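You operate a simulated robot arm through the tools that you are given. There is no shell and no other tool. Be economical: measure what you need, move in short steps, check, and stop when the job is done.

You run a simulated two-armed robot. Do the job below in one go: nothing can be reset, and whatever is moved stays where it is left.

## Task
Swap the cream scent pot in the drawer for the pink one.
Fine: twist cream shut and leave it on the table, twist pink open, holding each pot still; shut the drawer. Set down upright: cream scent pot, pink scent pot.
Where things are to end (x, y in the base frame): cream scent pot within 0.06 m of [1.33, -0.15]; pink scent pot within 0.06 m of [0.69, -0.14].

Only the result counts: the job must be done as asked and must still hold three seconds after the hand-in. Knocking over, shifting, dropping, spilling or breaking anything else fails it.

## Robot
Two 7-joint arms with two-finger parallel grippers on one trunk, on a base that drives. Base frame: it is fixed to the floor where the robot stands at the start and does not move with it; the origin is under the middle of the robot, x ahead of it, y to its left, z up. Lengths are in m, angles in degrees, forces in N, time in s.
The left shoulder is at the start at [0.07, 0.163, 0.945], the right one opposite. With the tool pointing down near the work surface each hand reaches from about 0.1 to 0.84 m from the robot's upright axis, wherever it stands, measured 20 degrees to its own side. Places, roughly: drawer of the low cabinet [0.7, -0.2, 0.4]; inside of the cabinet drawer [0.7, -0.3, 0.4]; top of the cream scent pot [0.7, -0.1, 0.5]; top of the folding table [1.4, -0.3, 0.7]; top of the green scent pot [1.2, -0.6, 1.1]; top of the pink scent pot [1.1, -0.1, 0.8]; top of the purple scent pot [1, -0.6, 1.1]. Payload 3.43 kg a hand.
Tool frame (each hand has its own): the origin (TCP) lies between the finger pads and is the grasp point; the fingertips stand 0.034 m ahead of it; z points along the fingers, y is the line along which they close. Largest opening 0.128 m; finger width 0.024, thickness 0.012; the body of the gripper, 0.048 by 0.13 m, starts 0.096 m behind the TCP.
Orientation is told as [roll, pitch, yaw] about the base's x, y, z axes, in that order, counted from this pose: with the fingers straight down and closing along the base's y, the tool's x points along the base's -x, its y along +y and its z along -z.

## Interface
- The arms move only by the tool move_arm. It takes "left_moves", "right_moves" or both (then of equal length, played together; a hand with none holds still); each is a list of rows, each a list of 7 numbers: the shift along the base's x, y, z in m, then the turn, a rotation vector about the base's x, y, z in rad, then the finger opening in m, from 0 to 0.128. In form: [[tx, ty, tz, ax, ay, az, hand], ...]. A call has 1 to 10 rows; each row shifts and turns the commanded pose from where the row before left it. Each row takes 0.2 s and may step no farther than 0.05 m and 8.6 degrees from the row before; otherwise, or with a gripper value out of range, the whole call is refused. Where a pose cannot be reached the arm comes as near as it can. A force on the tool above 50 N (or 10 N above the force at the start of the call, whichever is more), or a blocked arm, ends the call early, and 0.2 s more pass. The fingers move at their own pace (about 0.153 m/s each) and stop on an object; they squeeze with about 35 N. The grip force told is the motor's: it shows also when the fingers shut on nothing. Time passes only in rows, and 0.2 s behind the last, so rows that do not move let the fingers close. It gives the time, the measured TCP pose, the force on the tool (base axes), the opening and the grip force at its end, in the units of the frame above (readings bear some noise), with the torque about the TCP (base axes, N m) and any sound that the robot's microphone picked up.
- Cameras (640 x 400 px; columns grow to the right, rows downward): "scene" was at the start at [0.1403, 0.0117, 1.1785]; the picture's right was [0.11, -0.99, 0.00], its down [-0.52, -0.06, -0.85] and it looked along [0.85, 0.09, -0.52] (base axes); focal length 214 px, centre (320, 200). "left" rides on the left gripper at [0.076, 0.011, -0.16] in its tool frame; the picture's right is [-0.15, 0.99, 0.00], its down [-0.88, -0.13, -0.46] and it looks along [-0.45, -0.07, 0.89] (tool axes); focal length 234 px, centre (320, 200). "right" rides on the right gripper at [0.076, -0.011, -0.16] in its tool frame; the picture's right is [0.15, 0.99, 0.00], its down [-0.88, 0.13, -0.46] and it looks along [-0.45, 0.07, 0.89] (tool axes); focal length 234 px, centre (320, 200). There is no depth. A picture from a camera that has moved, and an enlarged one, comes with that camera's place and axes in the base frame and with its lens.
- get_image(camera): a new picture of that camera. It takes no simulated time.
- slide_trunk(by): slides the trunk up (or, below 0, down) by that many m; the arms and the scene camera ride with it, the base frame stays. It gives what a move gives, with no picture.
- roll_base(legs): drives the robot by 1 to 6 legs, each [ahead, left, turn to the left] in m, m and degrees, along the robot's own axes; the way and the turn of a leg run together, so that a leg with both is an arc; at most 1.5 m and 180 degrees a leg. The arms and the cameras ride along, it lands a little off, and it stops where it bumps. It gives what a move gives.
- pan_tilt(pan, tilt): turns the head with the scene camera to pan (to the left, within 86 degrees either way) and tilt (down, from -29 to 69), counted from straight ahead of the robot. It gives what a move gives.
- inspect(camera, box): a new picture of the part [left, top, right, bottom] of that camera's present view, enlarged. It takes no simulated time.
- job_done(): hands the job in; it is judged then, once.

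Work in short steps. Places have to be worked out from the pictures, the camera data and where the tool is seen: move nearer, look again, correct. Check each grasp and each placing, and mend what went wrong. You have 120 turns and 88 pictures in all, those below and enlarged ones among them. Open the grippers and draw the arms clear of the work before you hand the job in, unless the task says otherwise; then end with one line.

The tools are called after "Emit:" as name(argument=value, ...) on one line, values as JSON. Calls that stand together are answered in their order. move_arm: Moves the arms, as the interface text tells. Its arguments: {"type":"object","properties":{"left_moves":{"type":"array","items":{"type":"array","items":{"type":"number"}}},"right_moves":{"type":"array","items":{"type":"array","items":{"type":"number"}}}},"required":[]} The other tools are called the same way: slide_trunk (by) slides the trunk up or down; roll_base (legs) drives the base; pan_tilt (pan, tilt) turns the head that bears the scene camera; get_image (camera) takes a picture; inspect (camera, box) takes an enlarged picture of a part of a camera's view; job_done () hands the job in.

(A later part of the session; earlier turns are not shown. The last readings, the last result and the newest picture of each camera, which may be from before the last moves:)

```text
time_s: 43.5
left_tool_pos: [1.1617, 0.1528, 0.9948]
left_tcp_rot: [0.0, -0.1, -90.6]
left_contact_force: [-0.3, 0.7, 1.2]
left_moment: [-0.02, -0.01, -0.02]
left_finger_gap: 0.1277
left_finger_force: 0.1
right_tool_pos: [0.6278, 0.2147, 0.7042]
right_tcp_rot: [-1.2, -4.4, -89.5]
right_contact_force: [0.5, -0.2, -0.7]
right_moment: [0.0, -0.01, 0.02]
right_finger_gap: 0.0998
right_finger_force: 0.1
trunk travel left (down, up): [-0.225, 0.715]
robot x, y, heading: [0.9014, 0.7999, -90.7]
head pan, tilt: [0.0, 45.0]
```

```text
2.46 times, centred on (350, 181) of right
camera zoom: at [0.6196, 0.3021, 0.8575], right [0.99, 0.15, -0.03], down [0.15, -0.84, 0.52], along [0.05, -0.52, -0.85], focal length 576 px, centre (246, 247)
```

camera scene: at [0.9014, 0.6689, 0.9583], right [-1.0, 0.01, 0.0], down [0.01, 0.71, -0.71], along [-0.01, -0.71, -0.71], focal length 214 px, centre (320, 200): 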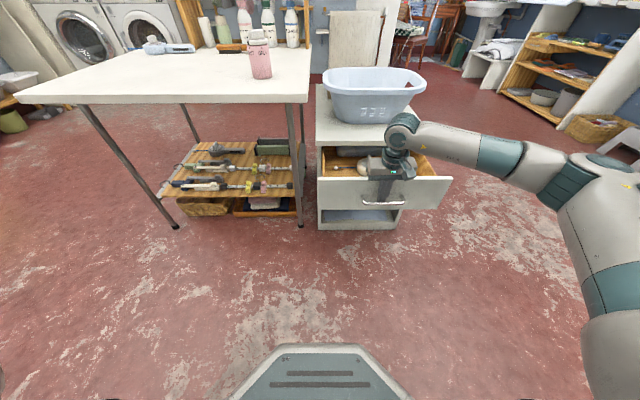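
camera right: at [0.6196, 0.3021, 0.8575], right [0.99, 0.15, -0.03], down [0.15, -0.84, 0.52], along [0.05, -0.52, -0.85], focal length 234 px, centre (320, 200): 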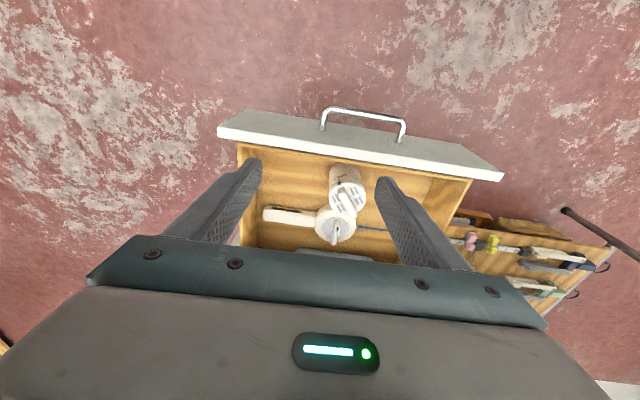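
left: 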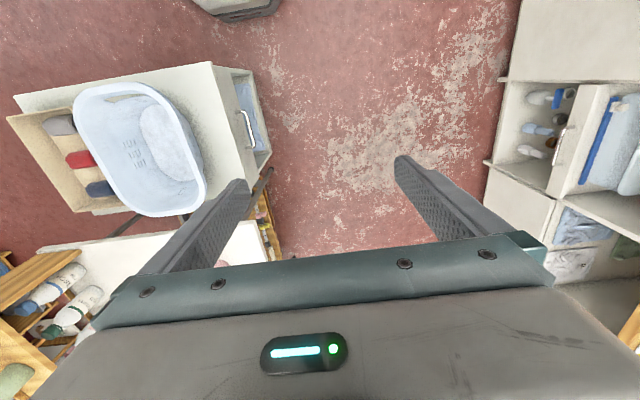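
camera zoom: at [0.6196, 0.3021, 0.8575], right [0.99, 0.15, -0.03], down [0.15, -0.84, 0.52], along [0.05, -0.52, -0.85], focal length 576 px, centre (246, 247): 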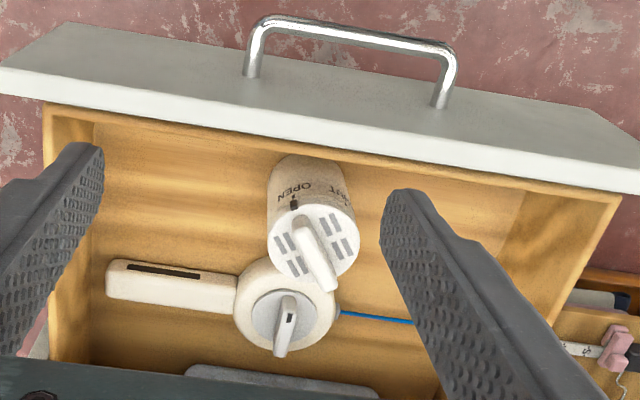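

Cream: lid mark at OPEN, axis ≈(0.689, 0.09), fin ~30° off the y axis, fin top z≈0.525, lid top ≈0.49. I align the right hand (yaw ≈ -60) above the fin and look again.

Emit:
move_arm(right_moves=[[0.015, -0.03, 0, 0.075, -0.02, 0, 0.1], [0.015, -0.03, -0.01, 0, 0, 0.131, 0.07], [0.015, -0.03, -0.01, 0, 0, 0.131, 0.06], [0.015, -0.03, -0.02, 0, 0, 0.131, 0.06], [0, 0, -0.02, 0, 0, 0.131, 0.06]])

Emit:
inspect(camera="right", box=[220, 80, 440, 270])

Emit:
inspect(camera="scene", box=[320, 100, 440, 190])

```text
time_s: 44.7
left_tool_pos: [1.1627, 0.1517, 0.9959]
left_tcp_rot: [0.0, 0.0, -90.6]
left_contact_force: [0.7, -0.7, 0.9]
left_moment: [-0.03, -0.03, 0.02]
left_finger_gap: 0.1279
left_finger_force: 0.1
right_tool_pos: [0.6876, 0.0947, 0.6442]
right_tcp_rot: [0.0, 0.0, -59.4]
right_contact_force: [-0.7, -0.3, -0.2]
right_moment: [0.01, -0.03, -0.04]
right_finger_gap: 0.06
right_finger_force: 0.0
trunk travel left (down, up): [-0.225, 0.715]
robot x, y, heading: [0.9029, 0.799, -90.5]
head pan, tilt: [0.0, 45.0]
```

```text
2.11 times, centred on (330, 175) of right
camera zoom: at [0.6399, 0.1534, 0.8026], right [0.78, 0.63, 0.0], down [0.56, -0.69, 0.46], along [0.29, -0.35, -0.89], focal length 493 px, centre (299, 253)
```

zoom: 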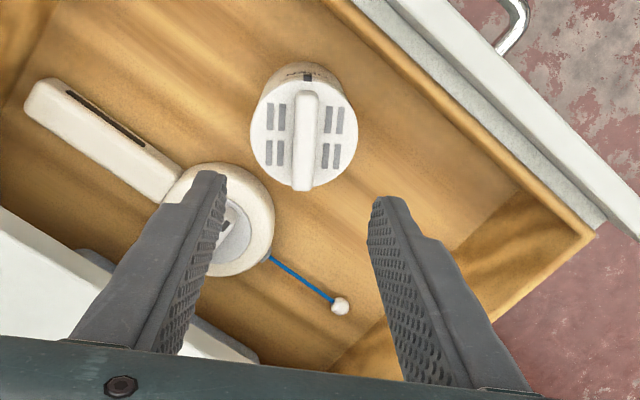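

```text
4.44 times, centred on (380, 145) of scene
camera zoom: at [0.9013, 0.6686, 0.9582], right [-1.0, 0.01, 0.0], down [0.01, 0.71, -0.71], along [-0.01, -0.71, -0.71], focal length 953 px, centre (53, 444)
```

zoom: 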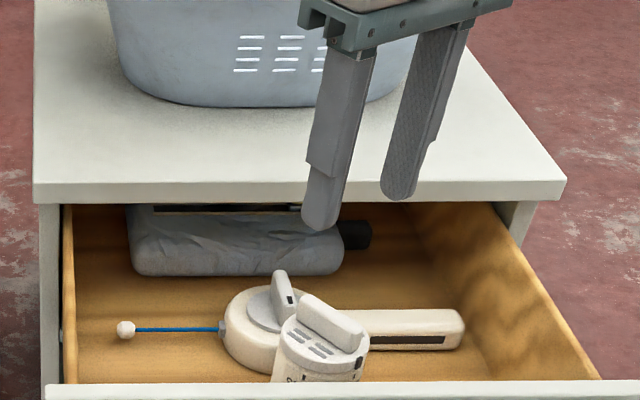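

Refined: fin centre ≈(0.687, 0.102), direction needs ~6.5° more yaw. Descend over it.

Emit:
move_arm(right_moves=[[0, 0.0037, -0.03, 0, 0, 0.057, 0.06], [0, 0.0037, -0.03, 0, 0, 0.057, 0.06], [0, 0, -0.03, 0, 0, 0, 0.06], [0, 0, -0.016, 0, 0, 0, 0.06]])

Emit:
inspect(camera="right", box=[220, 80, 440, 270])

Emit:
inspect(camera="scene", box=[320, 120, 440, 210])

```text
time_s: 45.7
left_tool_pos: [1.161, 0.1516, 0.9952]
left_tcp_rot: [-0.1, -0.2, -90.6]
left_contact_force: [-0.4, 0.2, 0.4]
left_moment: [-0.02, 0.01, -0.01]
left_finger_gap: 0.128
left_finger_force: 0.2
right_tool_pos: [0.6874, 0.101, 0.5384]
right_tcp_rot: [-0.1, -0.1, -52.9]
right_contact_force: [1.1, -0.7, 8.3]
right_moment: [-0.05, 0.0, -0.01]
right_finger_gap: 0.0599
right_finger_force: 0.2
trunk travel left (down, up): [-0.225, 0.715]
robot x, y, heading: [0.9018, 0.8029, -90.5]
head pan, tilt: [0.0, 45.0]
```

```text
2.11 times, centred on (330, 175) of right
camera zoom: at [0.634, 0.156, 0.6983], right [0.7, 0.71, 0.0], down [0.63, -0.62, 0.46], along [0.33, -0.32, -0.89], focal length 493 px, centre (299, 253)
```

zoom: 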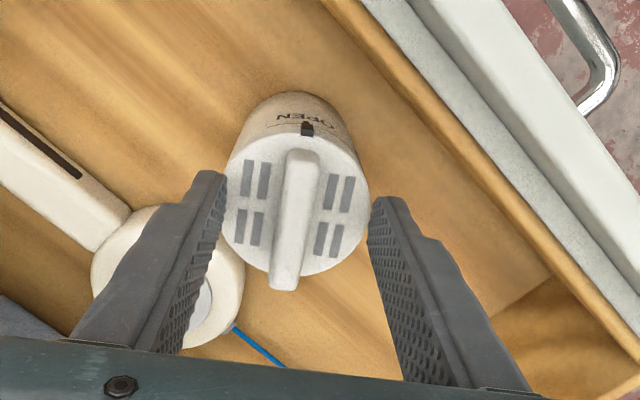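

```text
4.44 times, centred on (380, 165) of scene
camera zoom: at [0.9017, 0.6694, 0.9586], right [-1.0, 0.01, 0.0], down [0.01, 0.71, -0.71], along [-0.01, -0.71, -0.71], focal length 953 px, centre (53, 356)
```

zoom: 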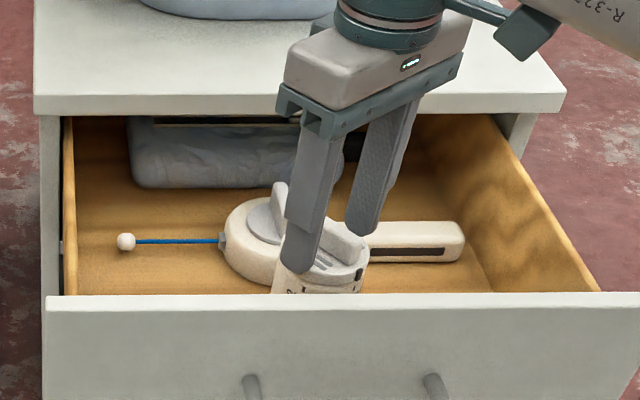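

Tips just touched the lid (8 N). The hand is aligned with the fin; raise 3 mm and close.

Emit:
move_arm(right_moves=[[0, 0, 0.003, 0, 0, 0, 0.05], [0, 0, 0, 0, 0, 0, 0.03], [0, 0, 0, 0, 0, 0, 0.0], [0, 0, 0, 0, 0, 0, 0.0], [0, 0, 0, 0, 0, 0, 0.0]])

Emit:
inspect(camera="right", box=[220, 80, 440, 270])

```text
time_s: 46.9
left_tool_pos: [1.1632, 0.1527, 0.9956]
left_tcp_rot: [-0.1, 0.0, -90.6]
left_contact_force: [0.2, 0.2, 0.0]
left_moment: [-0.01, 0.01, -0.03]
left_finger_gap: 0.128
left_finger_force: 0.1
right_tool_pos: [0.6871, 0.103, 0.5395]
right_tcp_rot: [0.0, 0.0, -53.0]
right_contact_force: [-0.1, -0.4, 0.7]
right_moment: [-0.02, 0.0, -0.01]
right_finger_gap: 0.0118
right_finger_force: 34.9
trunk travel left (down, up): [-0.225, 0.715]
robot x, y, heading: [0.9021, 0.7966, -90.6]
head pan, tilt: [0.0, 45.0]
```

```text
2.11 times, centred on (330, 175) of right
camera zoom: at [0.6337, 0.1553, 0.6995], right [0.7, 0.71, 0.0], down [0.63, -0.62, 0.46], along [0.32, -0.32, -0.89], focal length 493 px, centre (299, 253)
```

zoom: 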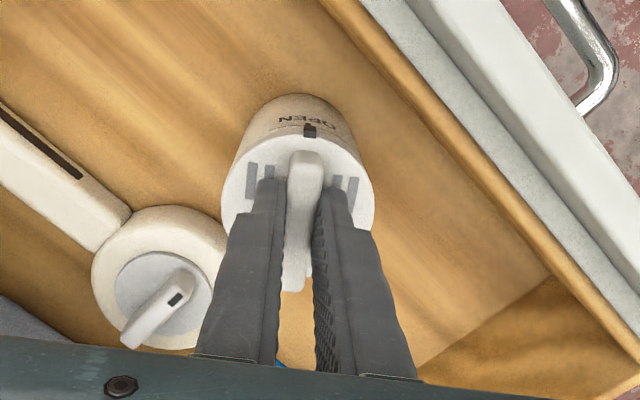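

Fin gripped (gap 12 mm). Lift straight up.

Emit:
move_arm(right_moves=[[0, 0, 0.015, 0, 0, 0, 0], [0, 0, 0.02, 0, 0, 0, 0], [0, 0, 0.025, 0, 0, 0, 0], [0, 0, 0.03, 0, 0, 0, 0], [0, 0, 0.03, 0, 0, 0, 0], [0, 0, 0.03, 0, 0, 0, 0], [0, 0, 0.03, 0, 0, 0, 0]])

Emit:
slide_trunk(by=0.2)

Emit:
get_image(camera="right")

Emit:
get_image(camera="scene")

```text
time_s: 48.5
left_tool_pos: [1.1631, 0.1524, 0.9941]
left_tcp_rot: [0.0, 0.1, -90.6]
left_contact_force: [-0.8, -0.3, -0.1]
left_moment: [-0.01, -0.01, 0.04]
left_finger_gap: 0.1283
left_finger_force: 0.0
right_tool_pos: [0.6886, 0.1036, 0.7213]
right_tcp_rot: [-0.1, 0.0, -53.0]
right_contact_force: [0.6, 0.6, -1.3]
right_moment: [0.0, 0.0, -0.02]
right_finger_gap: 0.0116
right_finger_force: 35.2
trunk travel left (down, up): [-0.225, 0.715]
robot x, y, heading: [0.9024, 0.8003, -90.7]
head pan, tilt: [0.0, 45.0]
```

```text
time_s: 50.7
left_tool_pos: [1.1626, 0.1514, 1.1941]
left_tcp_rot: [-0.1, -0.1, -90.6]
left_contact_force: [-0.9, -0.5, 0.8]
left_moment: [0.02, -0.01, -0.02]
left_finger_gap: 0.1279
left_finger_force: 0.1
right_tool_pos: [0.6878, 0.1024, 0.9209]
right_tcp_rot: [-0.1, 0.1, -53.0]
right_contact_force: [0.0, -0.3, -1.2]
right_moment: [0.02, 0.01, 0.01]
right_finger_gap: 0.0116
right_finger_force: 34.5
trunk travel left (down, up): [-0.425, 0.515]
robot x, y, heading: [0.9017, 0.803, -90.5]
head pan, tilt: [0.0, 45.0]
```

```text
52 pictures are left
camera right: at [0.6342, 0.1551, 1.0802], right [0.7, 0.71, 0.0], down [0.63, -0.62, 0.46], along [0.32, -0.32, -0.89], focal length 234 px, centre (320, 200)
```

right: 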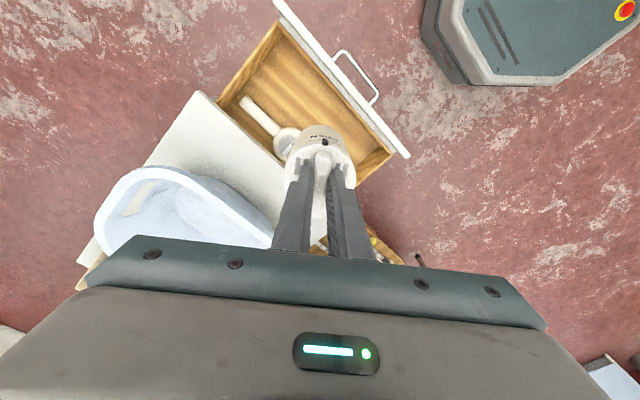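

```text
51 pictures are left
camera scene: at [0.9015, 0.6683, 1.1581], right [-1.0, 0.01, 0.0], down [0.01, 0.71, -0.71], along [-0.01, -0.71, -0.71], focal length 214 px, centre (320, 200)
```

scene: 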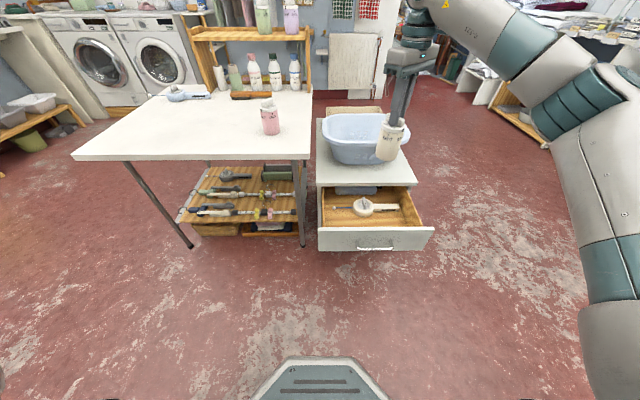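

Lifted cleanly, lid still at OPEN. Raise a little more and drive so that the hand comes over the table target.

Emit:
move_arm(right_moves=[[0, 0, 0.04, 0, 0, 0, 0], [0, 0, 0.04, 0, 0, 0, 0]])

Emit:
roll_base(legs=[[0, 0.55, 0], [0.22, 0, 0]])

Emit:
get_image(camera="scene")

```text
time_s: 51.3
left_tool_pos: [1.1625, 0.1528, 1.1956]
left_tcp_rot: [0.1, -0.1, -90.6]
left_contact_force: [0.5, -0.6, -0.8]
left_moment: [-0.04, 0.01, 0.03]
left_finger_gap: 0.1281
left_finger_force: 0.1
right_tool_pos: [0.6942, 0.1179, 0.9963]
right_tcp_rot: [0.0, -0.1, -53.1]
right_contact_force: [-0.2, -0.4, -0.3]
right_moment: [0.02, 0.01, -0.04]
right_finger_gap: 0.0119
right_finger_force: 35.2
right hand out of reach, approached as far as the arm can: row 1, 2
trunk travel left (down, up): [-0.425, 0.515]
robot x, y, heading: [0.9006, 0.7981, -90.4]
head pan, tilt: [0.0, 45.0]
```

```text
time_s: 55.7
left_tool_pos: [1.7089, -0.0743, 1.1941]
left_tcp_rot: [0.0, 0.0, -90.7]
left_contact_force: [-0.1, -0.3, 0.7]
left_moment: [-0.02, -0.01, 0.01]
left_finger_gap: 0.1282
left_finger_force: 0.0
right_tool_pos: [1.2398, -0.1099, 0.9955]
right_tcp_rot: [-0.1, 0.1, -53.0]
right_contact_force: [-0.3, 0.9, -1.4]
right_moment: [0.01, -0.01, 0.01]
right_finger_gap: 0.0119
right_finger_force: 35.2
trunk travel left (down, up): [-0.425, 0.515]
robot x, y, heading: [1.4422, 0.5786, -90.6]
head pan, tilt: [0.0, 45.0]
```

```text
50 pictures are left
camera scene: at [1.4474, 0.4421, 1.1581], right [-1.0, 0.01, 0.0], down [0.01, 0.71, -0.71], along [-0.01, -0.71, -0.71], focal length 214 px, centre (320, 200)
```

scene: 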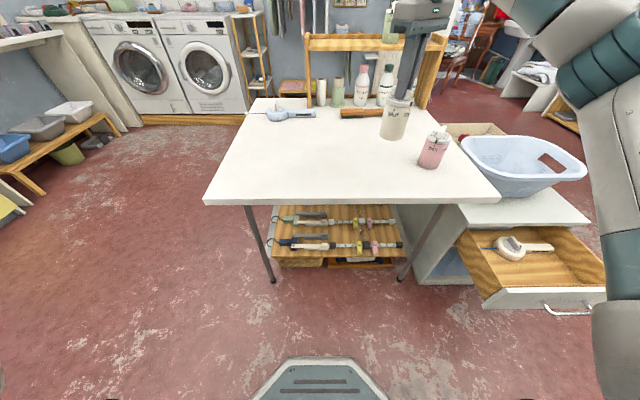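

Triangulating the pink pot gives table top ≈0.745. Move over (1.33,-0.15) and lower to just above the table.

Emit:
move_arm(right_moves=[[0.03, -0.013, 0, 0, 0, 0, 0], [0.03, -0.013, 0, 0, 0, 0, 0], [0.03, -0.013, 0, 0, 0, 0, 0], [0, 0, -0.03, 0, 0, 0, 0], [0, 0, -0.03, 0, 0, 0, 0], [0, 0, -0.015, 0, 0, 0, 0]])

Emit:
inspect(camera="scene", box=[280, 60, 460, 200])

```text
time_s: 57.1
left_tool_pos: [1.7083, -0.0732, 1.1945]
left_tcp_rot: [0.0, 0.1, -90.6]
left_contact_force: [0.9, 0.2, -0.4]
left_moment: [-0.02, 0.0, 0.0]
left_finger_gap: 0.1283
left_finger_force: 0.2
right_tool_pos: [1.2904, -0.1279, 0.9189]
right_tcp_rot: [0.0, 0.0, -53.1]
right_contact_force: [-0.3, -0.1, -0.9]
right_moment: [0.04, 0.02, 0.03]
right_finger_gap: 0.0121
right_finger_force: 35.2
right hand out of reach, approached as far as the arm can: row 2, 3
trunk travel left (down, up): [-0.425, 0.515]
robot x, y, heading: [1.4471, 0.5682, -90.6]
head pan, tilt: [0.0, 45.0]
```

```text
2.86 times, centred on (370, 130) of scene
camera zoom: at [1.4472, 0.4424, 1.1582], right [-1.0, 0.01, 0.0], down [0.01, 0.71, -0.71], along [-0.01, -0.71, -0.71], focal length 613 px, centre (177, 400)
```

zoom: 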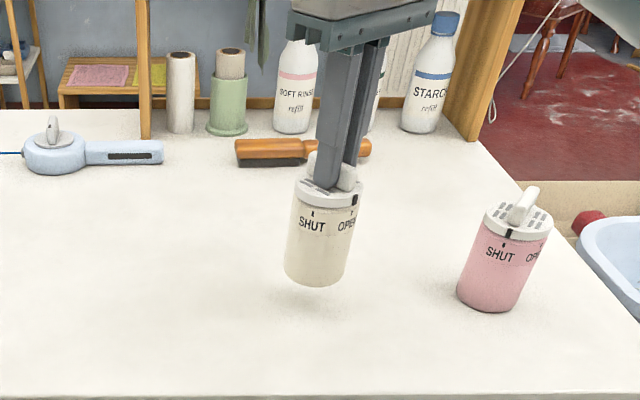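

Still short by (0.04, -0.022); try now at lower height.

Emit:
move_arm(right_moves=[[0.02, -0.011, -0.008, 0, 0, 0, 0], [0.02, -0.011, -0.008, 0, 0, 0, 0]])

```text
time_s: 57.7
left_tool_pos: [1.71, -0.0744, 1.1943]
left_tcp_rot: [0.0, 0.1, -90.6]
left_contact_force: [0.2, 0.7, 0.1]
left_moment: [-0.01, -0.01, -0.04]
left_finger_gap: 0.1283
left_finger_force: 0.1
right_tool_pos: [1.3304, -0.151, 0.9038]
right_tcp_rot: [-0.2, 0.0, -53.2]
right_contact_force: [0.3, -0.3, -0.2]
right_moment: [0.01, 0.0, -0.03]
right_finger_gap: 0.012
right_finger_force: 35.0
trunk travel left (down, up): [-0.425, 0.515]
robot x, y, heading: [1.4502, 0.57, -90.6]
head pan, tilt: [0.0, 45.0]
```

On target. To get comfortable reach for both hands, I move the base 8 cm nearer and 5 cm right, then bring the pot back to target.

Emit:
move_arm(right_moves=[[0, 0.03, 0.02, 0, 0, 0, 0]])

Emit:
roll_base(legs=[[0.08, -0.05, 0]])

Emit:
move_arm(right_moves=[[0.025, 0.025, 0, 0, 0, 0, 0], [0.025, 0.025, 0, 0, 0, 0, 0]])

```text
time_s: 58.1
left_tool_pos: [1.7085, -0.0724, 1.1962]
left_tcp_rot: [0.0, -0.1, -90.6]
left_contact_force: [-0.4, 0.1, -0.6]
left_moment: [-0.02, 0.0, -0.01]
left_finger_gap: 0.128
left_finger_force: 0.0
right_tool_pos: [1.3299, -0.1195, 0.9236]
right_tcp_rot: [0.1, -0.2, -53.1]
right_contact_force: [-0.4, -0.2, 0.1]
right_moment: [0.02, 0.03, -0.02]
right_finger_gap: 0.0117
right_finger_force: 35.1
trunk travel left (down, up): [-0.425, 0.515]
robot x, y, heading: [1.4487, 0.577, -90.8]
head pan, tilt: [0.0, 45.0]
```

```text
time_s: 59.2
left_tool_pos: [1.6574, -0.1527, 1.1945]
left_tcp_rot: [0.0, 0.0, -90.6]
left_contact_force: [-0.6, 0.0, -0.8]
left_moment: [0.03, -0.03, -0.01]
left_finger_gap: 0.128
left_finger_force: 0.0
right_tool_pos: [1.2786, -0.1996, 0.9229]
right_tcp_rot: [0.0, 0.0, -53.1]
right_contact_force: [-0.7, 0.4, -0.8]
right_moment: [0.0, 0.0, 0.03]
right_finger_gap: 0.012
right_finger_force: 34.8
trunk travel left (down, up): [-0.425, 0.515]
robot x, y, heading: [1.4007, 0.4947, -90.4]
head pan, tilt: [0.0, 45.0]
```

```text
time_s: 59.8
left_tool_pos: [1.6586, -0.1528, 1.1934]
left_tcp_rot: [0.1, 0.0, -90.6]
left_contact_force: [0.4, -0.4, 0.2]
left_moment: [0.02, 0.03, 0.03]
left_finger_gap: 0.1283
left_finger_force: 0.1
right_tool_pos: [1.3291, -0.148, 0.9233]
right_tcp_rot: [-0.1, -0.2, -53.2]
right_contact_force: [-0.2, 0.1, -1.5]
right_moment: [0.01, -0.01, 0.0]
right_finger_gap: 0.0119
right_finger_force: 34.9
trunk travel left (down, up): [-0.425, 0.515]
robot x, y, heading: [1.3996, 0.496, -90.7]
head pan, tilt: [0.0, 45.0]
```

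Over the target. Lower gently to feel the table.

Emit:
move_arm(right_moves=[[0, 0, -0.025, 0, 0, 0, 0], [0, 0, -0.009, 0, 0, 0, 0], [0, 0, 0, 0, 0, 0, 0]])

Emit:
inspect(camera="scene", box=[280, 80, 440, 200])

```text
time_s: 60.6
left_tool_pos: [1.6584, -0.1525, 1.1958]
left_tcp_rot: [0.0, 0.1, -90.6]
left_contact_force: [0.9, -0.7, -1.1]
left_moment: [0.01, -0.01, -0.01]
left_finger_gap: 0.1276
left_finger_force: 0.1
right_tool_pos: [1.3294, -0.1494, 0.8893]
right_tcp_rot: [-0.1, -0.1, -53.2]
right_contact_force: [-0.1, -0.1, -0.6]
right_moment: [0.03, -0.01, -0.02]
right_finger_gap: 0.0117
right_finger_force: 35.0
trunk travel left (down, up): [-0.425, 0.515]
robot x, y, heading: [1.4001, 0.4957, -90.8]
head pan, tilt: [0.0, 45.0]
```

```text
3.33 times, centred on (360, 140) of scene
camera zoom: at [1.3968, 0.3638, 1.1582], right [-1.0, 0.01, 0.0], down [0.01, 0.71, -0.71], along [-0.01, -0.71, -0.71], focal length 715 px, centre (187, 400)
```

zoom: 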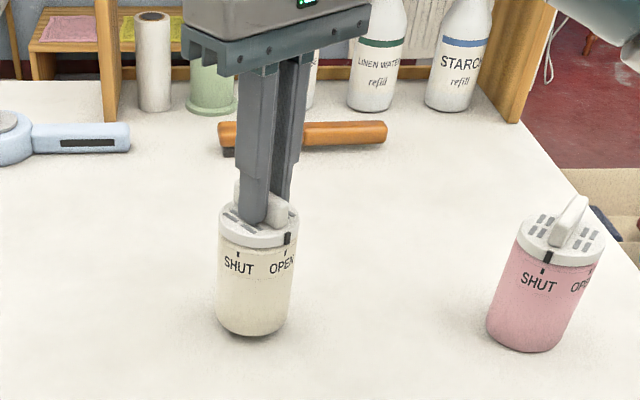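

Almost down. Small steps until contact.

Emit:
move_arm(right_moves=[[0, 0, -0.004, 0, 0, 0, 0], [0, 0, 0, 0, 0, 0, 0]])

Emit:
move_arm(right_moves=[[0, 0, -0.003, 0, 0, 0, 0], [0, 0, 0, 0, 0, 0, 0]])

```text
time_s: 61.2
left_tool_pos: [1.6583, -0.1524, 1.1954]
left_tcp_rot: [0.0, 0.1, -90.6]
left_contact_force: [0.6, 0.0, 0.1]
left_moment: [0.01, 0.02, 0.03]
left_finger_gap: 0.1278
left_finger_force: 0.1
right_tool_pos: [1.328, -0.1485, 0.8851]
right_tcp_rot: [0.0, -0.1, -53.1]
right_contact_force: [-0.1, -0.2, 0.2]
right_moment: [0.01, 0.0, -0.02]
right_finger_gap: 0.0117
right_finger_force: 35.5
trunk travel left (down, up): [-0.425, 0.515]
robot x, y, heading: [1.396, 0.4947, -90.5]
head pan, tilt: [0.0, 45.0]
```

```text
time_s: 61.8
left_tool_pos: [1.6583, -0.1513, 1.1958]
left_tcp_rot: [0.0, 0.0, -90.7]
left_contact_force: [-1.4, 0.4, -0.5]
left_moment: [0.02, 0.0, 0.02]
left_finger_gap: 0.128
left_finger_force: 0.0
right_tool_pos: [1.3298, -0.1483, 0.8835]
right_tcp_rot: [0.0, 0.0, -53.1]
right_contact_force: [-0.3, 0.6, 0.1]
right_moment: [0.02, 0.0, 0.04]
right_finger_gap: 0.0118
right_finger_force: 35.0
trunk travel left (down, up): [-0.425, 0.515]
robot x, y, heading: [1.3951, 0.4963, -90.6]
head pan, tilt: [0.0, 45.0]
```

Emit:
move_arm(right_moves=[[0, 0, -0.003, 0, 0, 0, 0], [0, 0, 0, 0, 0, 0, 0]])

Emit:
move_arm(right_moves=[[0, 0, -0.003, 0, 0, 0, 0], [0, 0, 0, 0, 0, 0, 0]])

```text
time_s: 62.4
left_tool_pos: [1.6579, -0.1524, 1.1945]
left_tcp_rot: [0.0, -0.1, -90.6]
left_contact_force: [-0.1, -1.2, -0.6]
left_moment: [-0.01, 0.0, -0.02]
left_finger_gap: 0.1279
left_finger_force: 0.1
right_tool_pos: [1.3287, -0.1497, 0.8791]
right_tcp_rot: [0.1, -0.2, -53.1]
right_contact_force: [-0.6, 0.4, -0.6]
right_moment: [-0.01, 0.0, 0.03]
right_finger_gap: 0.012
right_finger_force: 34.8
trunk travel left (down, up): [-0.425, 0.515]
robot x, y, heading: [1.3986, 0.4924, -90.5]
head pan, tilt: [0.0, 45.0]
```

```text
time_s: 63.0
left_tool_pos: [1.6581, -0.1515, 1.1954]
left_tcp_rot: [0.0, 0.0, -90.5]
left_contact_force: [-0.1, 0.8, -0.5]
left_moment: [0.01, 0.01, 0.04]
left_finger_gap: 0.1279
left_finger_force: 0.1
right_tool_pos: [1.3298, -0.1496, 0.8783]
right_tcp_rot: [-0.1, -0.1, -53.1]
right_contact_force: [-0.5, -1.8, 8.7]
right_moment: [0.04, 0.09, 0.02]
right_finger_gap: 0.012
right_finger_force: 35.2
trunk travel left (down, up): [-0.425, 0.515]
robot x, y, heading: [1.3975, 0.4931, -90.6]
head pan, tilt: [0.0, 45.0]
```

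Contact (8.7 N) — pot is on the table (table ≈0.74). The right hand keeps the fin; now I bring the left hand round with fingers tilted to hold the body from the side.

Emit:
move_arm(left_moves=[[-0.011, 0.02, -0.0145, 0, 0, -0.117, 0.11], [-0.011, 0.02, -0.0145, 0, 0, -0.117, 0.11], [-0.011, 0.02, -0.0145, 0, 0, -0.117, 0.11], [-0.011, 0.02, -0.0145, -0.136, 0.05, 0, 0.11], [-0.011, 0.02, -0.0145, -0.136, 0.05, 0, 0.11], [-0.011, 0.02, -0.0145, -0.136, 0.05, 0, 0.11], [-0.011, 0.02, -0.0145, -0.136, 0.05, 0, 0.11], [-0.011, 0.02, -0.0145, -0.136, 0.05, 0, 0.11], [-0.011, 0.02, -0.0145, -0.136, 0.05, 0, 0.11], [-0.011, 0.02, -0.0145, -0.136, 0.05, 0, 0.11]])

Emit:
get_image(camera="left")

```text
time_s: 65.2
left_tool_pos: [1.5477, 0.0402, 1.0618]
left_tcp_rot: [0.8, -58.1, -111.2]
left_contact_force: [-0.5, -0.2, 0.5]
left_moment: [0.0, -0.01, 0.05]
left_finger_gap: 0.1101
left_finger_force: 0.1
left hand out of reach, approached as far as the arm can: row 10
right_tool_pos: [1.3286, -0.1488, 0.8782]
right_tcp_rot: [-0.1, -0.2, -53.2]
right_contact_force: [-0.1, -1.9, 16.0]
right_moment: [-0.12, -0.01, -0.03]
right_finger_gap: 0.0119
right_finger_force: 35.0
trunk travel left (down, up): [-0.425, 0.515]
robot x, y, heading: [1.396, 0.4918, -90.7]
head pan, tilt: [0.0, 45.0]
```

```text
47 pictures are left
camera left: at [1.6181, 0.2008, 1.083], right [0.9, -0.42, 0.13], down [-0.16, -0.03, 0.99], along [-0.41, -0.91, -0.09], focal length 234 px, centre (320, 200)
```

left: 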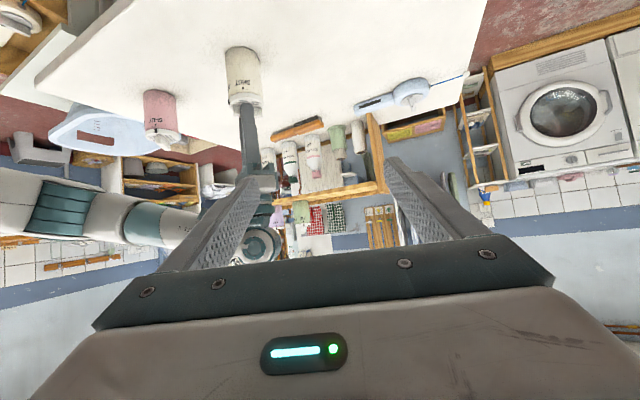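

Tilt achieved. Move the left hand to the pre-grasp standoff.

Emit:
move_arm(left_moves=[[-0.029, -0.0102, -0.033, 0, 0, 0, 0.11], [-0.029, -0.0102, -0.033, 0, 0, 0, 0.11], [-0.029, -0.0102, -0.033, 0, 0, 0, 0.11], [-0.029, -0.0102, -0.033, 0, 0, 0, 0.11], [-0.029, -0.0102, -0.033, 0, 0, 0, 0.11], [-0.028, -0.0102, -0.032, 0, 0, 0, 0.11]])

Emit:
get_image(camera="left")

Emit:
get_image(camera="scene")

```text
time_s: 66.6
left_tool_pos: [1.3683, -0.0397, 0.8805]
left_tcp_rot: [1.0, -58.2, -111.3]
left_contact_force: [-0.3, -0.3, -0.2]
left_moment: [-0.02, 0.03, 0.01]
left_finger_gap: 0.1101
left_finger_force: 0.1
left hand out of reach, approached as far as the arm can: row 1, 2
right_tool_pos: [1.3282, -0.1478, 0.8767]
right_tcp_rot: [-0.1, -0.1, -53.1]
right_contact_force: [0.0, 1.9, 12.1]
right_moment: [0.38, 0.15, 0.02]
right_finger_gap: 0.0116
right_finger_force: 35.1
trunk travel left (down, up): [-0.425, 0.515]
robot x, y, heading: [1.3974, 0.4931, -90.7]
head pan, tilt: [0.0, 45.0]
```

```text
46 pictures are left
camera left: at [1.4392, 0.1222, 0.9013], right [0.9, -0.42, 0.13], down [-0.16, -0.02, 0.99], along [-0.41, -0.91, -0.09], focal length 234 px, centre (320, 200)
```

left: 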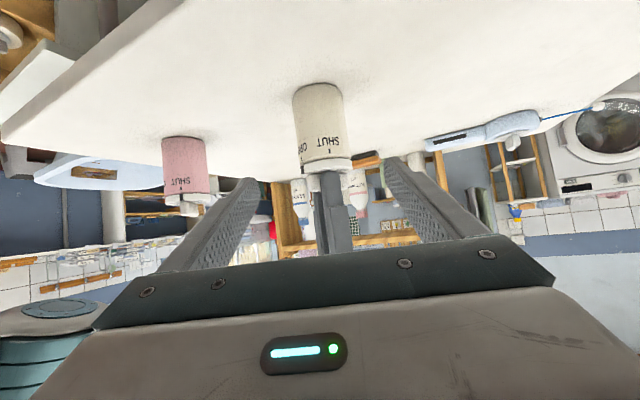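

```text
45 pictures are left
camera scene: at [1.3966, 0.3655, 1.1585], right [-1.0, 0.01, 0.0], down [0.01, 0.71, -0.71], along [-0.01, -0.71, -0.71], focal length 214 px, centre (320, 200)
```

scene: 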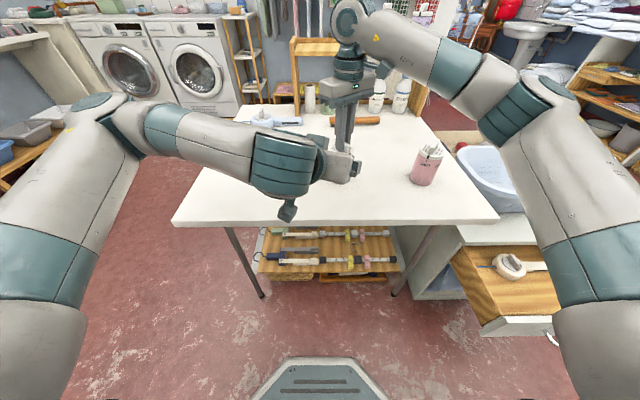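

Aligned with the pot. Advance the left hand along the approach so the fingers straddle the body at z≈0.785.

Emit:
move_arm(left_moves=[[-0.008, -0.02, -0.024, 0, 0, 0, 0.11], [-0.008, -0.022, -0.024, 0, 0, 0, 0.11], [-0.008, -0.022, -0.024, 0, 0, 0, 0.11], [-0.008, -0.022, -0.012, 0, 0, 0, 0.11], [-0.007, -0.022, -0.011, 0, 0, 0, 0.11]])

Emit:
get_image(camera="left")

```text
time_s: 67.8
left_tool_pos: [1.3311, -0.148, 0.7867]
left_tcp_rot: [0.9, -58.2, -111.2]
left_contact_force: [-0.5, 0.2, -0.5]
left_moment: [-0.03, -0.02, -0.01]
left_finger_gap: 0.11
left_finger_force: 0.0
right_tool_pos: [1.3292, -0.1488, 0.8775]
right_tcp_rot: [0.0, -0.1, -53.1]
right_contact_force: [0.8, 2.0, 10.4]
right_moment: [0.14, 0.0, 0.04]
right_finger_gap: 0.0119
right_finger_force: 35.0
trunk travel left (down, up): [-0.425, 0.515]
robot x, y, heading: [1.3948, 0.4941, -90.5]
head pan, tilt: [0.0, 45.0]
```

```text
44 pictures are left
camera left: at [1.402, 0.0128, 0.8061], right [0.9, -0.42, 0.13], down [-0.16, -0.02, 0.99], along [-0.41, -0.91, -0.09], focal length 234 px, centre (320, 200)
```

left: 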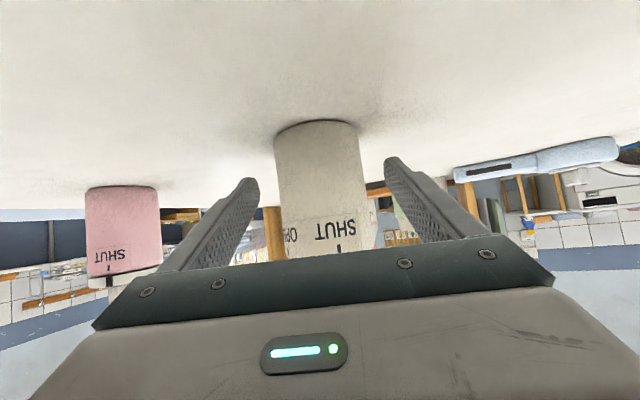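

Pot is centred between the left fingers. Close the left hand.

Emit:
move_arm(left_moves=[[0, 0, 0, 0, 0, 0, 0.085], [0, 0, 0, 0, 0, 0, 0.06], [0, 0, 0, 0, 0, 0, 0.03], [0, 0, 0, 0, 0, 0, 0.03]])

```text
time_s: 68.8
left_tool_pos: [1.3318, -0.1483, 0.7848]
left_tcp_rot: [1.0, -58.1, -111.1]
left_contact_force: [9.3, -8.3, -1.3]
left_moment: [0.34, 0.54, 0.1]
left_finger_gap: 0.0639
left_finger_force: 34.9
right_tool_pos: [1.3292, -0.1484, 0.8774]
right_tcp_rot: [-0.1, -0.1, -53.2]
right_contact_force: [-8.5, 7.6, 12.6]
right_moment: [0.3, 0.09, 0.01]
right_finger_gap: 0.0118
right_finger_force: 35.1
trunk travel left (down, up): [-0.425, 0.515]
robot x, y, heading: [1.3955, 0.4924, -90.7]
head pan, tilt: [0.0, 45.0]
```

Body held (gap 64 mm). Twist the lid clockwise ~72° with the right hand.

Emit:
move_arm(right_moves=[[0, 0, 0, 0, 0, -0.14, 0], [0, 0, 0, 0, 0, -0.14, 0], [0, 0, 0, 0, 0, -0.14, 0], [0, 0, 0, 0, 0, -0.14, 0], [0, 0, 0, 0, 0, -0.14, 0], [0, 0, 0, 0, 0, -0.14, 0], [0, 0, 0, 0, 0, -0.14, 0], [0, 0, 0, 0, 0, -0.14, 0], [0, 0, 0, 0, 0, -0.14, 0]])

Emit:
inspect(camera="scene", box=[300, 110, 400, 200])

Emit:
inspect(camera="right", box=[220, 80, 440, 270])

```text
time_s: 70.8
left_tool_pos: [1.3296, -0.1471, 0.7853]
left_tcp_rot: [0.8, -58.1, -111.4]
left_contact_force: [-5.7, 3.6, -0.7]
left_moment: [-0.46, -0.55, 0.03]
left_finger_gap: 0.0632
left_finger_force: 35.2
right_tool_pos: [1.3291, -0.15, 0.8785]
right_tcp_rot: [0.2, -0.2, -125.5]
right_contact_force: [7.3, -5.4, 10.6]
right_moment: [-0.18, -0.12, 0.05]
right_finger_gap: 0.0118
right_finger_force: 35.4
trunk travel left (down, up): [-0.425, 0.515]
robot x, y, heading: [1.3975, 0.4915, -90.5]
head pan, tilt: [0.0, 45.0]
```

```text
4.44 times, centred on (350, 155) of scene
camera zoom: at [1.3971, 0.3648, 1.1583], right [-1.0, 0.01, 0.0], down [0.01, 0.71, -0.71], along [-0.01, -0.71, -0.71], focal length 953 px, centre (187, 400)
```

zoom: 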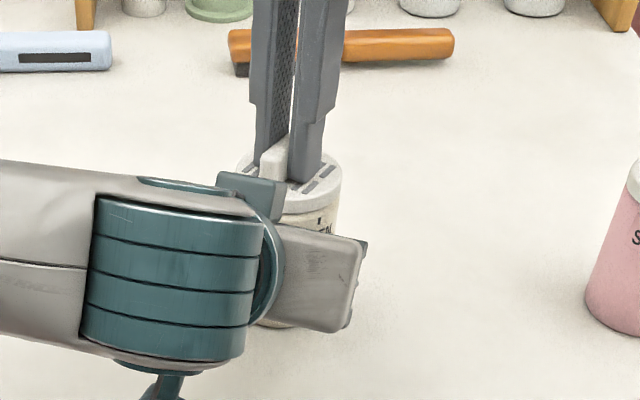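

```text
2.11 times, centred on (330, 175) of right
camera zoom: at [1.3655, -0.0817, 1.0363], right [0.89, -0.45, 0.0], down [-0.4, -0.79, 0.46], along [-0.21, -0.41, -0.89], focal length 493 px, centre (299, 253)
```

zoom: 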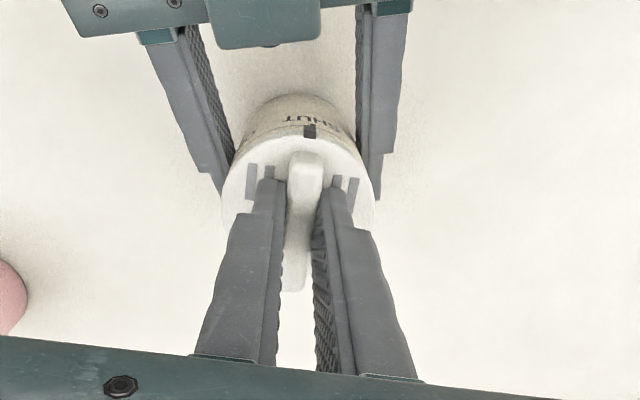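

Emit:
inspect(camera="right", box=[290, 115, 370, 165])

```text
8.00 times, centred on (330, 140) of right
camera zoom: at [1.3655, -0.0817, 1.0363], right [0.89, -0.45, 0.0], down [-0.4, -0.79, 0.46], along [-0.21, -0.41, -0.89], focal length 1873 px, centre (240, 680)
```

zoom: 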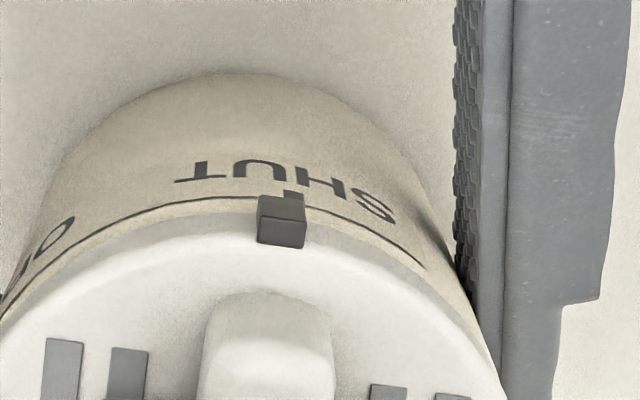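

The mark is about 2–3° short of the SHUT tick. Turn a touch further.

Emit:
move_arm(right_moves=[[0, 0, 0, 0, 0, -0.05, 0], [0, 0, 0, 0, 0, 0, 0]])

Emit:
inspect(camera="right", box=[290, 115, 370, 165])

```text
time_s: 71.4
left_tool_pos: [1.3308, -0.1471, 0.7864]
left_tcp_rot: [0.8, -58.0, -111.4]
left_contact_force: [-10.8, 14.2, 1.1]
left_moment: [-0.82, -0.56, -0.02]
left_finger_gap: 0.0633
left_finger_force: 35.6
right_tool_pos: [1.3289, -0.1506, 0.8772]
right_tcp_rot: [0.0, -0.2, -128.2]
right_contact_force: [10.9, -16.0, 8.4]
right_moment: [-0.67, -0.25, 0.06]
right_finger_gap: 0.0117
right_finger_force: 35.0
trunk travel left (down, up): [-0.425, 0.515]
robot x, y, heading: [1.3961, 0.4937, -90.5]
head pan, tilt: [0.0, 45.0]
```

```text
8.00 times, centred on (330, 140) of right
camera zoom: at [1.3685, -0.0834, 1.0364], right [0.87, -0.5, 0.0], down [-0.44, -0.77, 0.46], along [-0.23, -0.4, -0.89], focal length 1873 px, centre (240, 680)
```

zoom: 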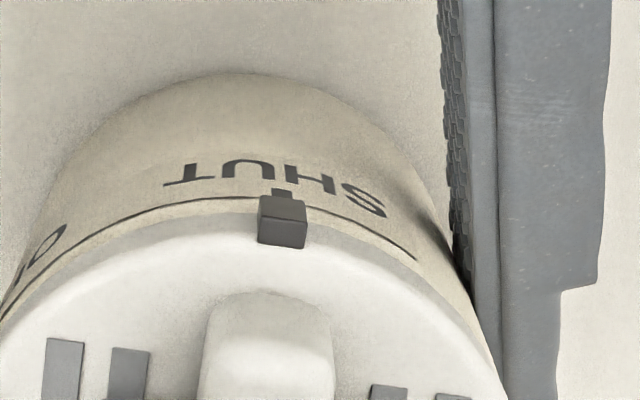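

Mark now aligned with SHUT. Release the right hand and raise it, then open the left.

Emit:
move_arm(right_moves=[[0, 0, 0, 0, 0, 0, 0.03], [0, 0, 0, 0, 0, 0, 0.05], [0, 0, 0.02, 0, 0, 0, 0.05], [0, 0, 0.04, 0, 0, 0, 0.05], [0, 0, 0.04, 0, 0, 0, 0.05]])

Emit:
move_arm(left_moves=[[0, 0, 0, 0, 0, 0, 0.075], [0, 0, 0, 0, 0, 0, 0.11], [0, 0, 0, 0, 0, 0, 0.11], [0.007, 0.022, 0.011, 0, 0, 0, 0.11], [0.008, 0.022, 0.012, 0, 0, 0, 0.11], [0.008, 0.022, 0.024, 0, 0, 0, 0.11], [0.008, 0.022, 0.024, 0, 0, 0, 0.11], [0.01, 0.025, 0.024, 0, 0, 0, 0.11]])

Emit:
get_image(camera="scene")

Emit:
get_image(camera="left")

```text
time_s: 72.6
left_tool_pos: [1.3308, -0.1479, 0.7861]
left_tcp_rot: [0.8, -58.2, -111.3]
left_contact_force: [1.5, 2.4, 5.9]
left_moment: [0.07, -0.22, 0.05]
left_finger_gap: 0.0633
left_finger_force: 34.8
right_tool_pos: [1.3279, -0.1485, 0.9764]
right_tcp_rot: [0.0, -0.1, -128.1]
right_contact_force: [0.8, -0.5, -0.2]
right_moment: [0.02, 0.04, -0.01]
right_finger_gap: 0.0502
right_finger_force: 0.0
trunk travel left (down, up): [-0.425, 0.515]
robot x, y, heading: [1.3975, 0.4979, -90.8]
head pan, tilt: [0.0, 45.0]
```

```text
time_s: 74.4
left_tool_pos: [1.3714, -0.0345, 0.8817]
left_tcp_rot: [1.0, -58.1, -111.3]
left_contact_force: [-0.3, 0.3, 0.2]
left_moment: [-0.02, 0.0, 0.01]
left_finger_gap: 0.1098
left_finger_force: 0.0
right_tool_pos: [1.3291, -0.1483, 0.9763]
right_tcp_rot: [0.0, -0.1, -128.0]
right_contact_force: [0.0, -0.1, -0.1]
right_moment: [-0.03, 0.02, -0.01]
right_finger_gap: 0.05
right_finger_force: 0.1
trunk travel left (down, up): [-0.425, 0.515]
robot x, y, heading: [1.3974, 0.4901, -90.5]
head pan, tilt: [0.0, 45.0]
```

```text
39 pictures are left
camera scene: at [1.3967, 0.3649, 1.1583], right [-1.0, 0.01, 0.0], down [0.01, 0.71, -0.71], along [-0.01, -0.71, -0.71], focal length 214 px, centre (320, 200)
```

scene: 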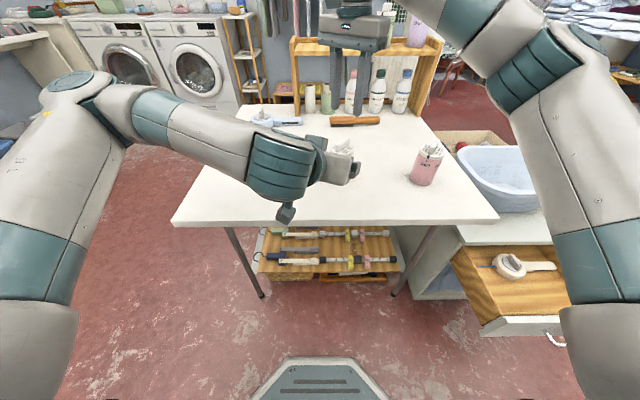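

```text
38 pictures are left
camera left: at [1.4417, 0.1264, 0.9017], right [0.9, -0.42, 0.13], down [-0.16, -0.02, 0.99], along [-0.41, -0.91, -0.09], focal length 234 px, centre (320, 200)
```

left: 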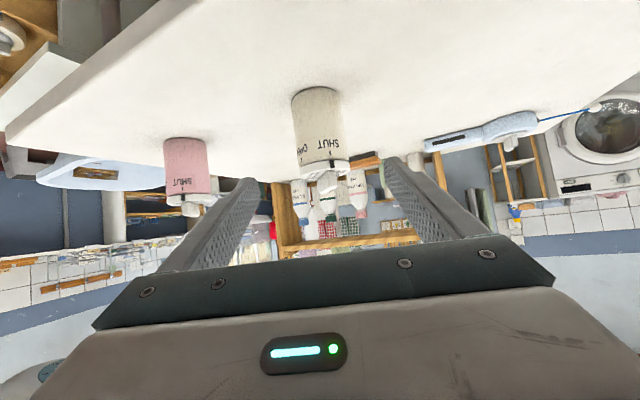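

Cream is upright and SHUT at the target. Raise both hands a bit and shift the base ~0.17 m right toward the pink pot.

Emit:
move_arm(left_moves=[[0, 0.005, 0.04, 0, 0, 0, 0.11], [0, 0.005, 0.04, 0, 0, 0, 0.11]], right_moves=[[0, 0, 0.03, 0, 0, 0, 0.05], [0, 0, 0.03, 0, 0, 0, 0.05]])

Emit:
roll_base(legs=[[-0.02, -0.17, 0]])

Emit:
get_image(camera="right")

Emit:
get_image(camera="scene")

```text
time_s: 75.0
left_tool_pos: [1.3716, -0.0238, 0.9605]
left_tcp_rot: [1.1, -58.1, -111.3]
left_contact_force: [-0.5, 0.0, -0.2]
left_moment: [0.01, 0.03, -0.03]
left_finger_gap: 0.1101
left_finger_force: 0.0
right_tool_pos: [1.3288, -0.1479, 1.0386]
right_tcp_rot: [0.1, -0.1, -128.1]
right_contact_force: [0.3, 0.2, 0.9]
right_moment: [-0.02, 0.01, -0.03]
right_finger_gap: 0.0502
right_finger_force: 0.1
trunk travel left (down, up): [-0.425, 0.515]
robot x, y, heading: [1.3977, 0.4981, -90.5]
head pan, tilt: [0.0, 45.0]
```

```text
time_s: 76.5
left_tool_pos: [1.201, -0.0044, 0.9609]
left_tcp_rot: [1.0, -58.1, -111.3]
left_contact_force: [-0.3, 0.0, 0.1]
left_moment: [-0.01, -0.01, 0.03]
left_finger_gap: 0.1102
left_finger_force: 0.0
right_tool_pos: [1.1587, -0.1273, 1.0374]
right_tcp_rot: [0.0, 0.0, -128.2]
right_contact_force: [-0.2, -0.3, 0.3]
right_moment: [0.0, -0.02, -0.01]
right_finger_gap: 0.0501
right_finger_force: 0.1
trunk travel left (down, up): [-0.425, 0.515]
robot x, y, heading: [1.2248, 0.5157, -90.8]
head pan, tilt: [0.0, 45.0]
```

```text
37 pictures are left
camera right: at [1.1977, -0.0615, 1.1963], right [0.87, -0.5, 0.0], down [-0.44, -0.77, 0.46], along [-0.23, -0.4, -0.89], focal length 234 px, centre (320, 200)
```

right: 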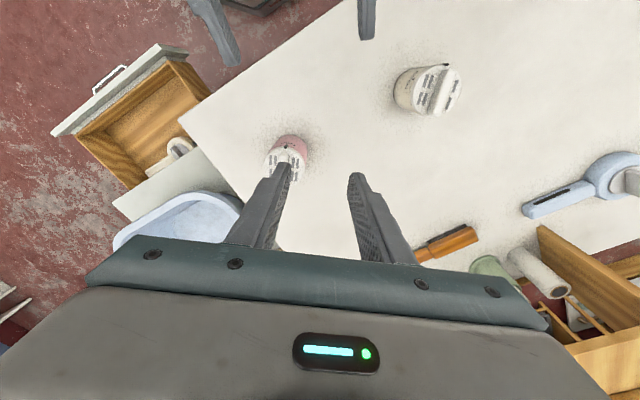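

```text
36 pictures are left
camera scene: at [1.2268, 0.386, 1.1582], right [-1.0, 0.01, 0.0], down [0.01, 0.71, -0.71], along [-0.01, -0.71, -0.71], focal length 214 px, centre (320, 200)
```

scene: 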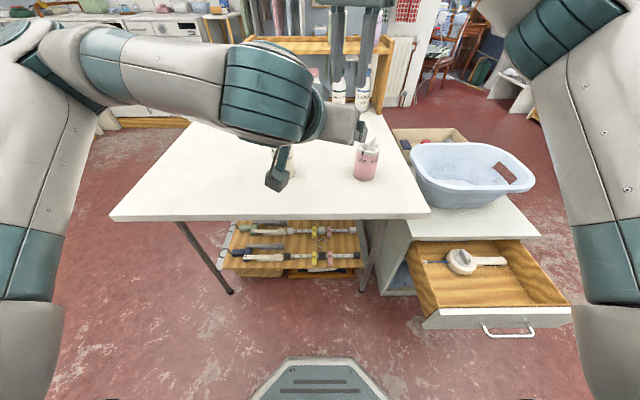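

Pink lid ≈(1.10, -0.133). Move the right hand above it and look closely.

Emit:
move_arm(right_moves=[[-0.03, -0.003, -0.015, 0, 0, 0, 0.06], [-0.029, -0.003, -0.015, 0, 0, 0, 0.06]])

Emit:
inspect(camera="right", box=[220, 80, 440, 270])

```text
time_s: 77.1
left_tool_pos: [1.2018, -0.0029, 0.9616]
left_tcp_rot: [1.0, -58.1, -111.3]
left_contact_force: [-0.1, 0.3, 0.4]
left_moment: [0.0, 0.03, 0.03]
left_finger_gap: 0.1101
left_finger_force: 0.1
right_tool_pos: [1.099, -0.1348, 1.0054]
right_tcp_rot: [0.0, 0.0, -128.2]
right_contact_force: [-0.2, 1.2, 0.2]
right_moment: [0.01, 0.01, -0.02]
right_finger_gap: 0.06
right_finger_force: 0.0
trunk travel left (down, up): [-0.425, 0.515]
robot x, y, heading: [1.2274, 0.5154, -90.6]
head pan, tilt: [0.0, 45.0]
```

```text
2.11 times, centred on (330, 175) of right
camera zoom: at [1.1386, -0.0677, 1.1653], right [0.87, -0.5, 0.0], down [-0.44, -0.77, 0.46], along [-0.23, -0.4, -0.89], focal length 493 px, centre (299, 253)
```

zoom: 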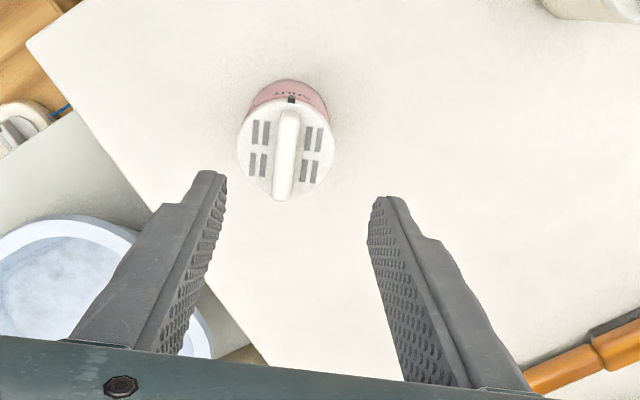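

Pink fin centre ≈(1.087,-0.141), nearly aligned with the hand. Descend onto the fin (TCP z≈0.881) and check.

Emit:
move_arm(right_moves=[[-0.006, -0.003, -0.03, 0, 0, 0.04, 0.06], [-0.006, -0.003, -0.035, 0, 0, 0, 0.06], [0, 0, -0.035, 0, 0, 0, 0.06], [0, 0, -0.022, 0, 0, 0, 0.06]])

Emit:
inspect(camera="right", box=[220, 80, 440, 270])

```text
time_s: 78.1
left_tool_pos: [1.2023, -0.0041, 0.9612]
left_tcp_rot: [1.0, -58.1, -111.3]
left_contact_force: [-0.2, -0.3, -0.7]
left_moment: [-0.04, 0.01, -0.04]
left_finger_gap: 0.1103
left_finger_force: 0.1
right_tool_pos: [1.089, -0.1375, 0.8841]
right_tcp_rot: [-0.2, -0.1, -125.9]
right_contact_force: [-0.4, -0.1, 0.2]
right_moment: [0.01, -0.03, 0.0]
right_finger_gap: 0.06
right_finger_force: 0.1
trunk travel left (down, up): [-0.425, 0.515]
robot x, y, heading: [1.228, 0.5159, -90.4]
head pan, tilt: [0.0, 45.0]
```

```text
2.11 times, centred on (330, 175) of right
camera zoom: at [1.1246, -0.0722, 1.0436], right [0.89, -0.46, 0.0], down [-0.41, -0.79, 0.46], along [-0.21, -0.4, -0.89], focal length 493 px, centre (299, 253)
```

zoom: 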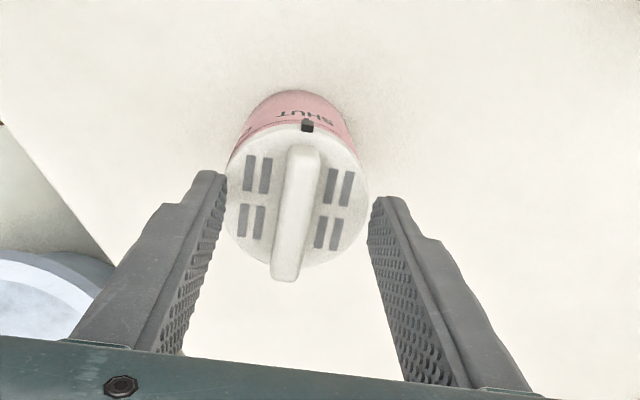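

Matches the earlier good alignment. Close on the fin.

Emit:
move_arm(right_moves=[[0, 0.001, -0.003, 0, 0, 0, 0.04], [0, 0, 0, 0, 0, 0, 0.0], [0, 0, 0, 0, 0, 0, 0.0], [0, 0, 0, 0, 0, 0, 0.0]])

```text
time_s: 79.1
left_tool_pos: [1.2028, -0.0038, 0.96]
left_tcp_rot: [0.8, -58.1, -111.4]
left_contact_force: [-0.2, 0.2, 0.5]
left_moment: [-0.01, 0.0, 0.0]
left_finger_gap: 0.1102
left_finger_force: 0.0
right_tool_pos: [1.0889, -0.1366, 0.8807]
right_tcp_rot: [-0.2, -0.1, -125.9]
right_contact_force: [0.1, 0.2, 0.0]
right_moment: [0.02, -0.01, 0.01]
right_finger_gap: 0.0118
right_finger_force: 35.5
trunk travel left (down, up): [-0.425, 0.515]
robot x, y, heading: [1.2314, 0.5181, -90.5]
head pan, tilt: [0.0, 45.0]
```

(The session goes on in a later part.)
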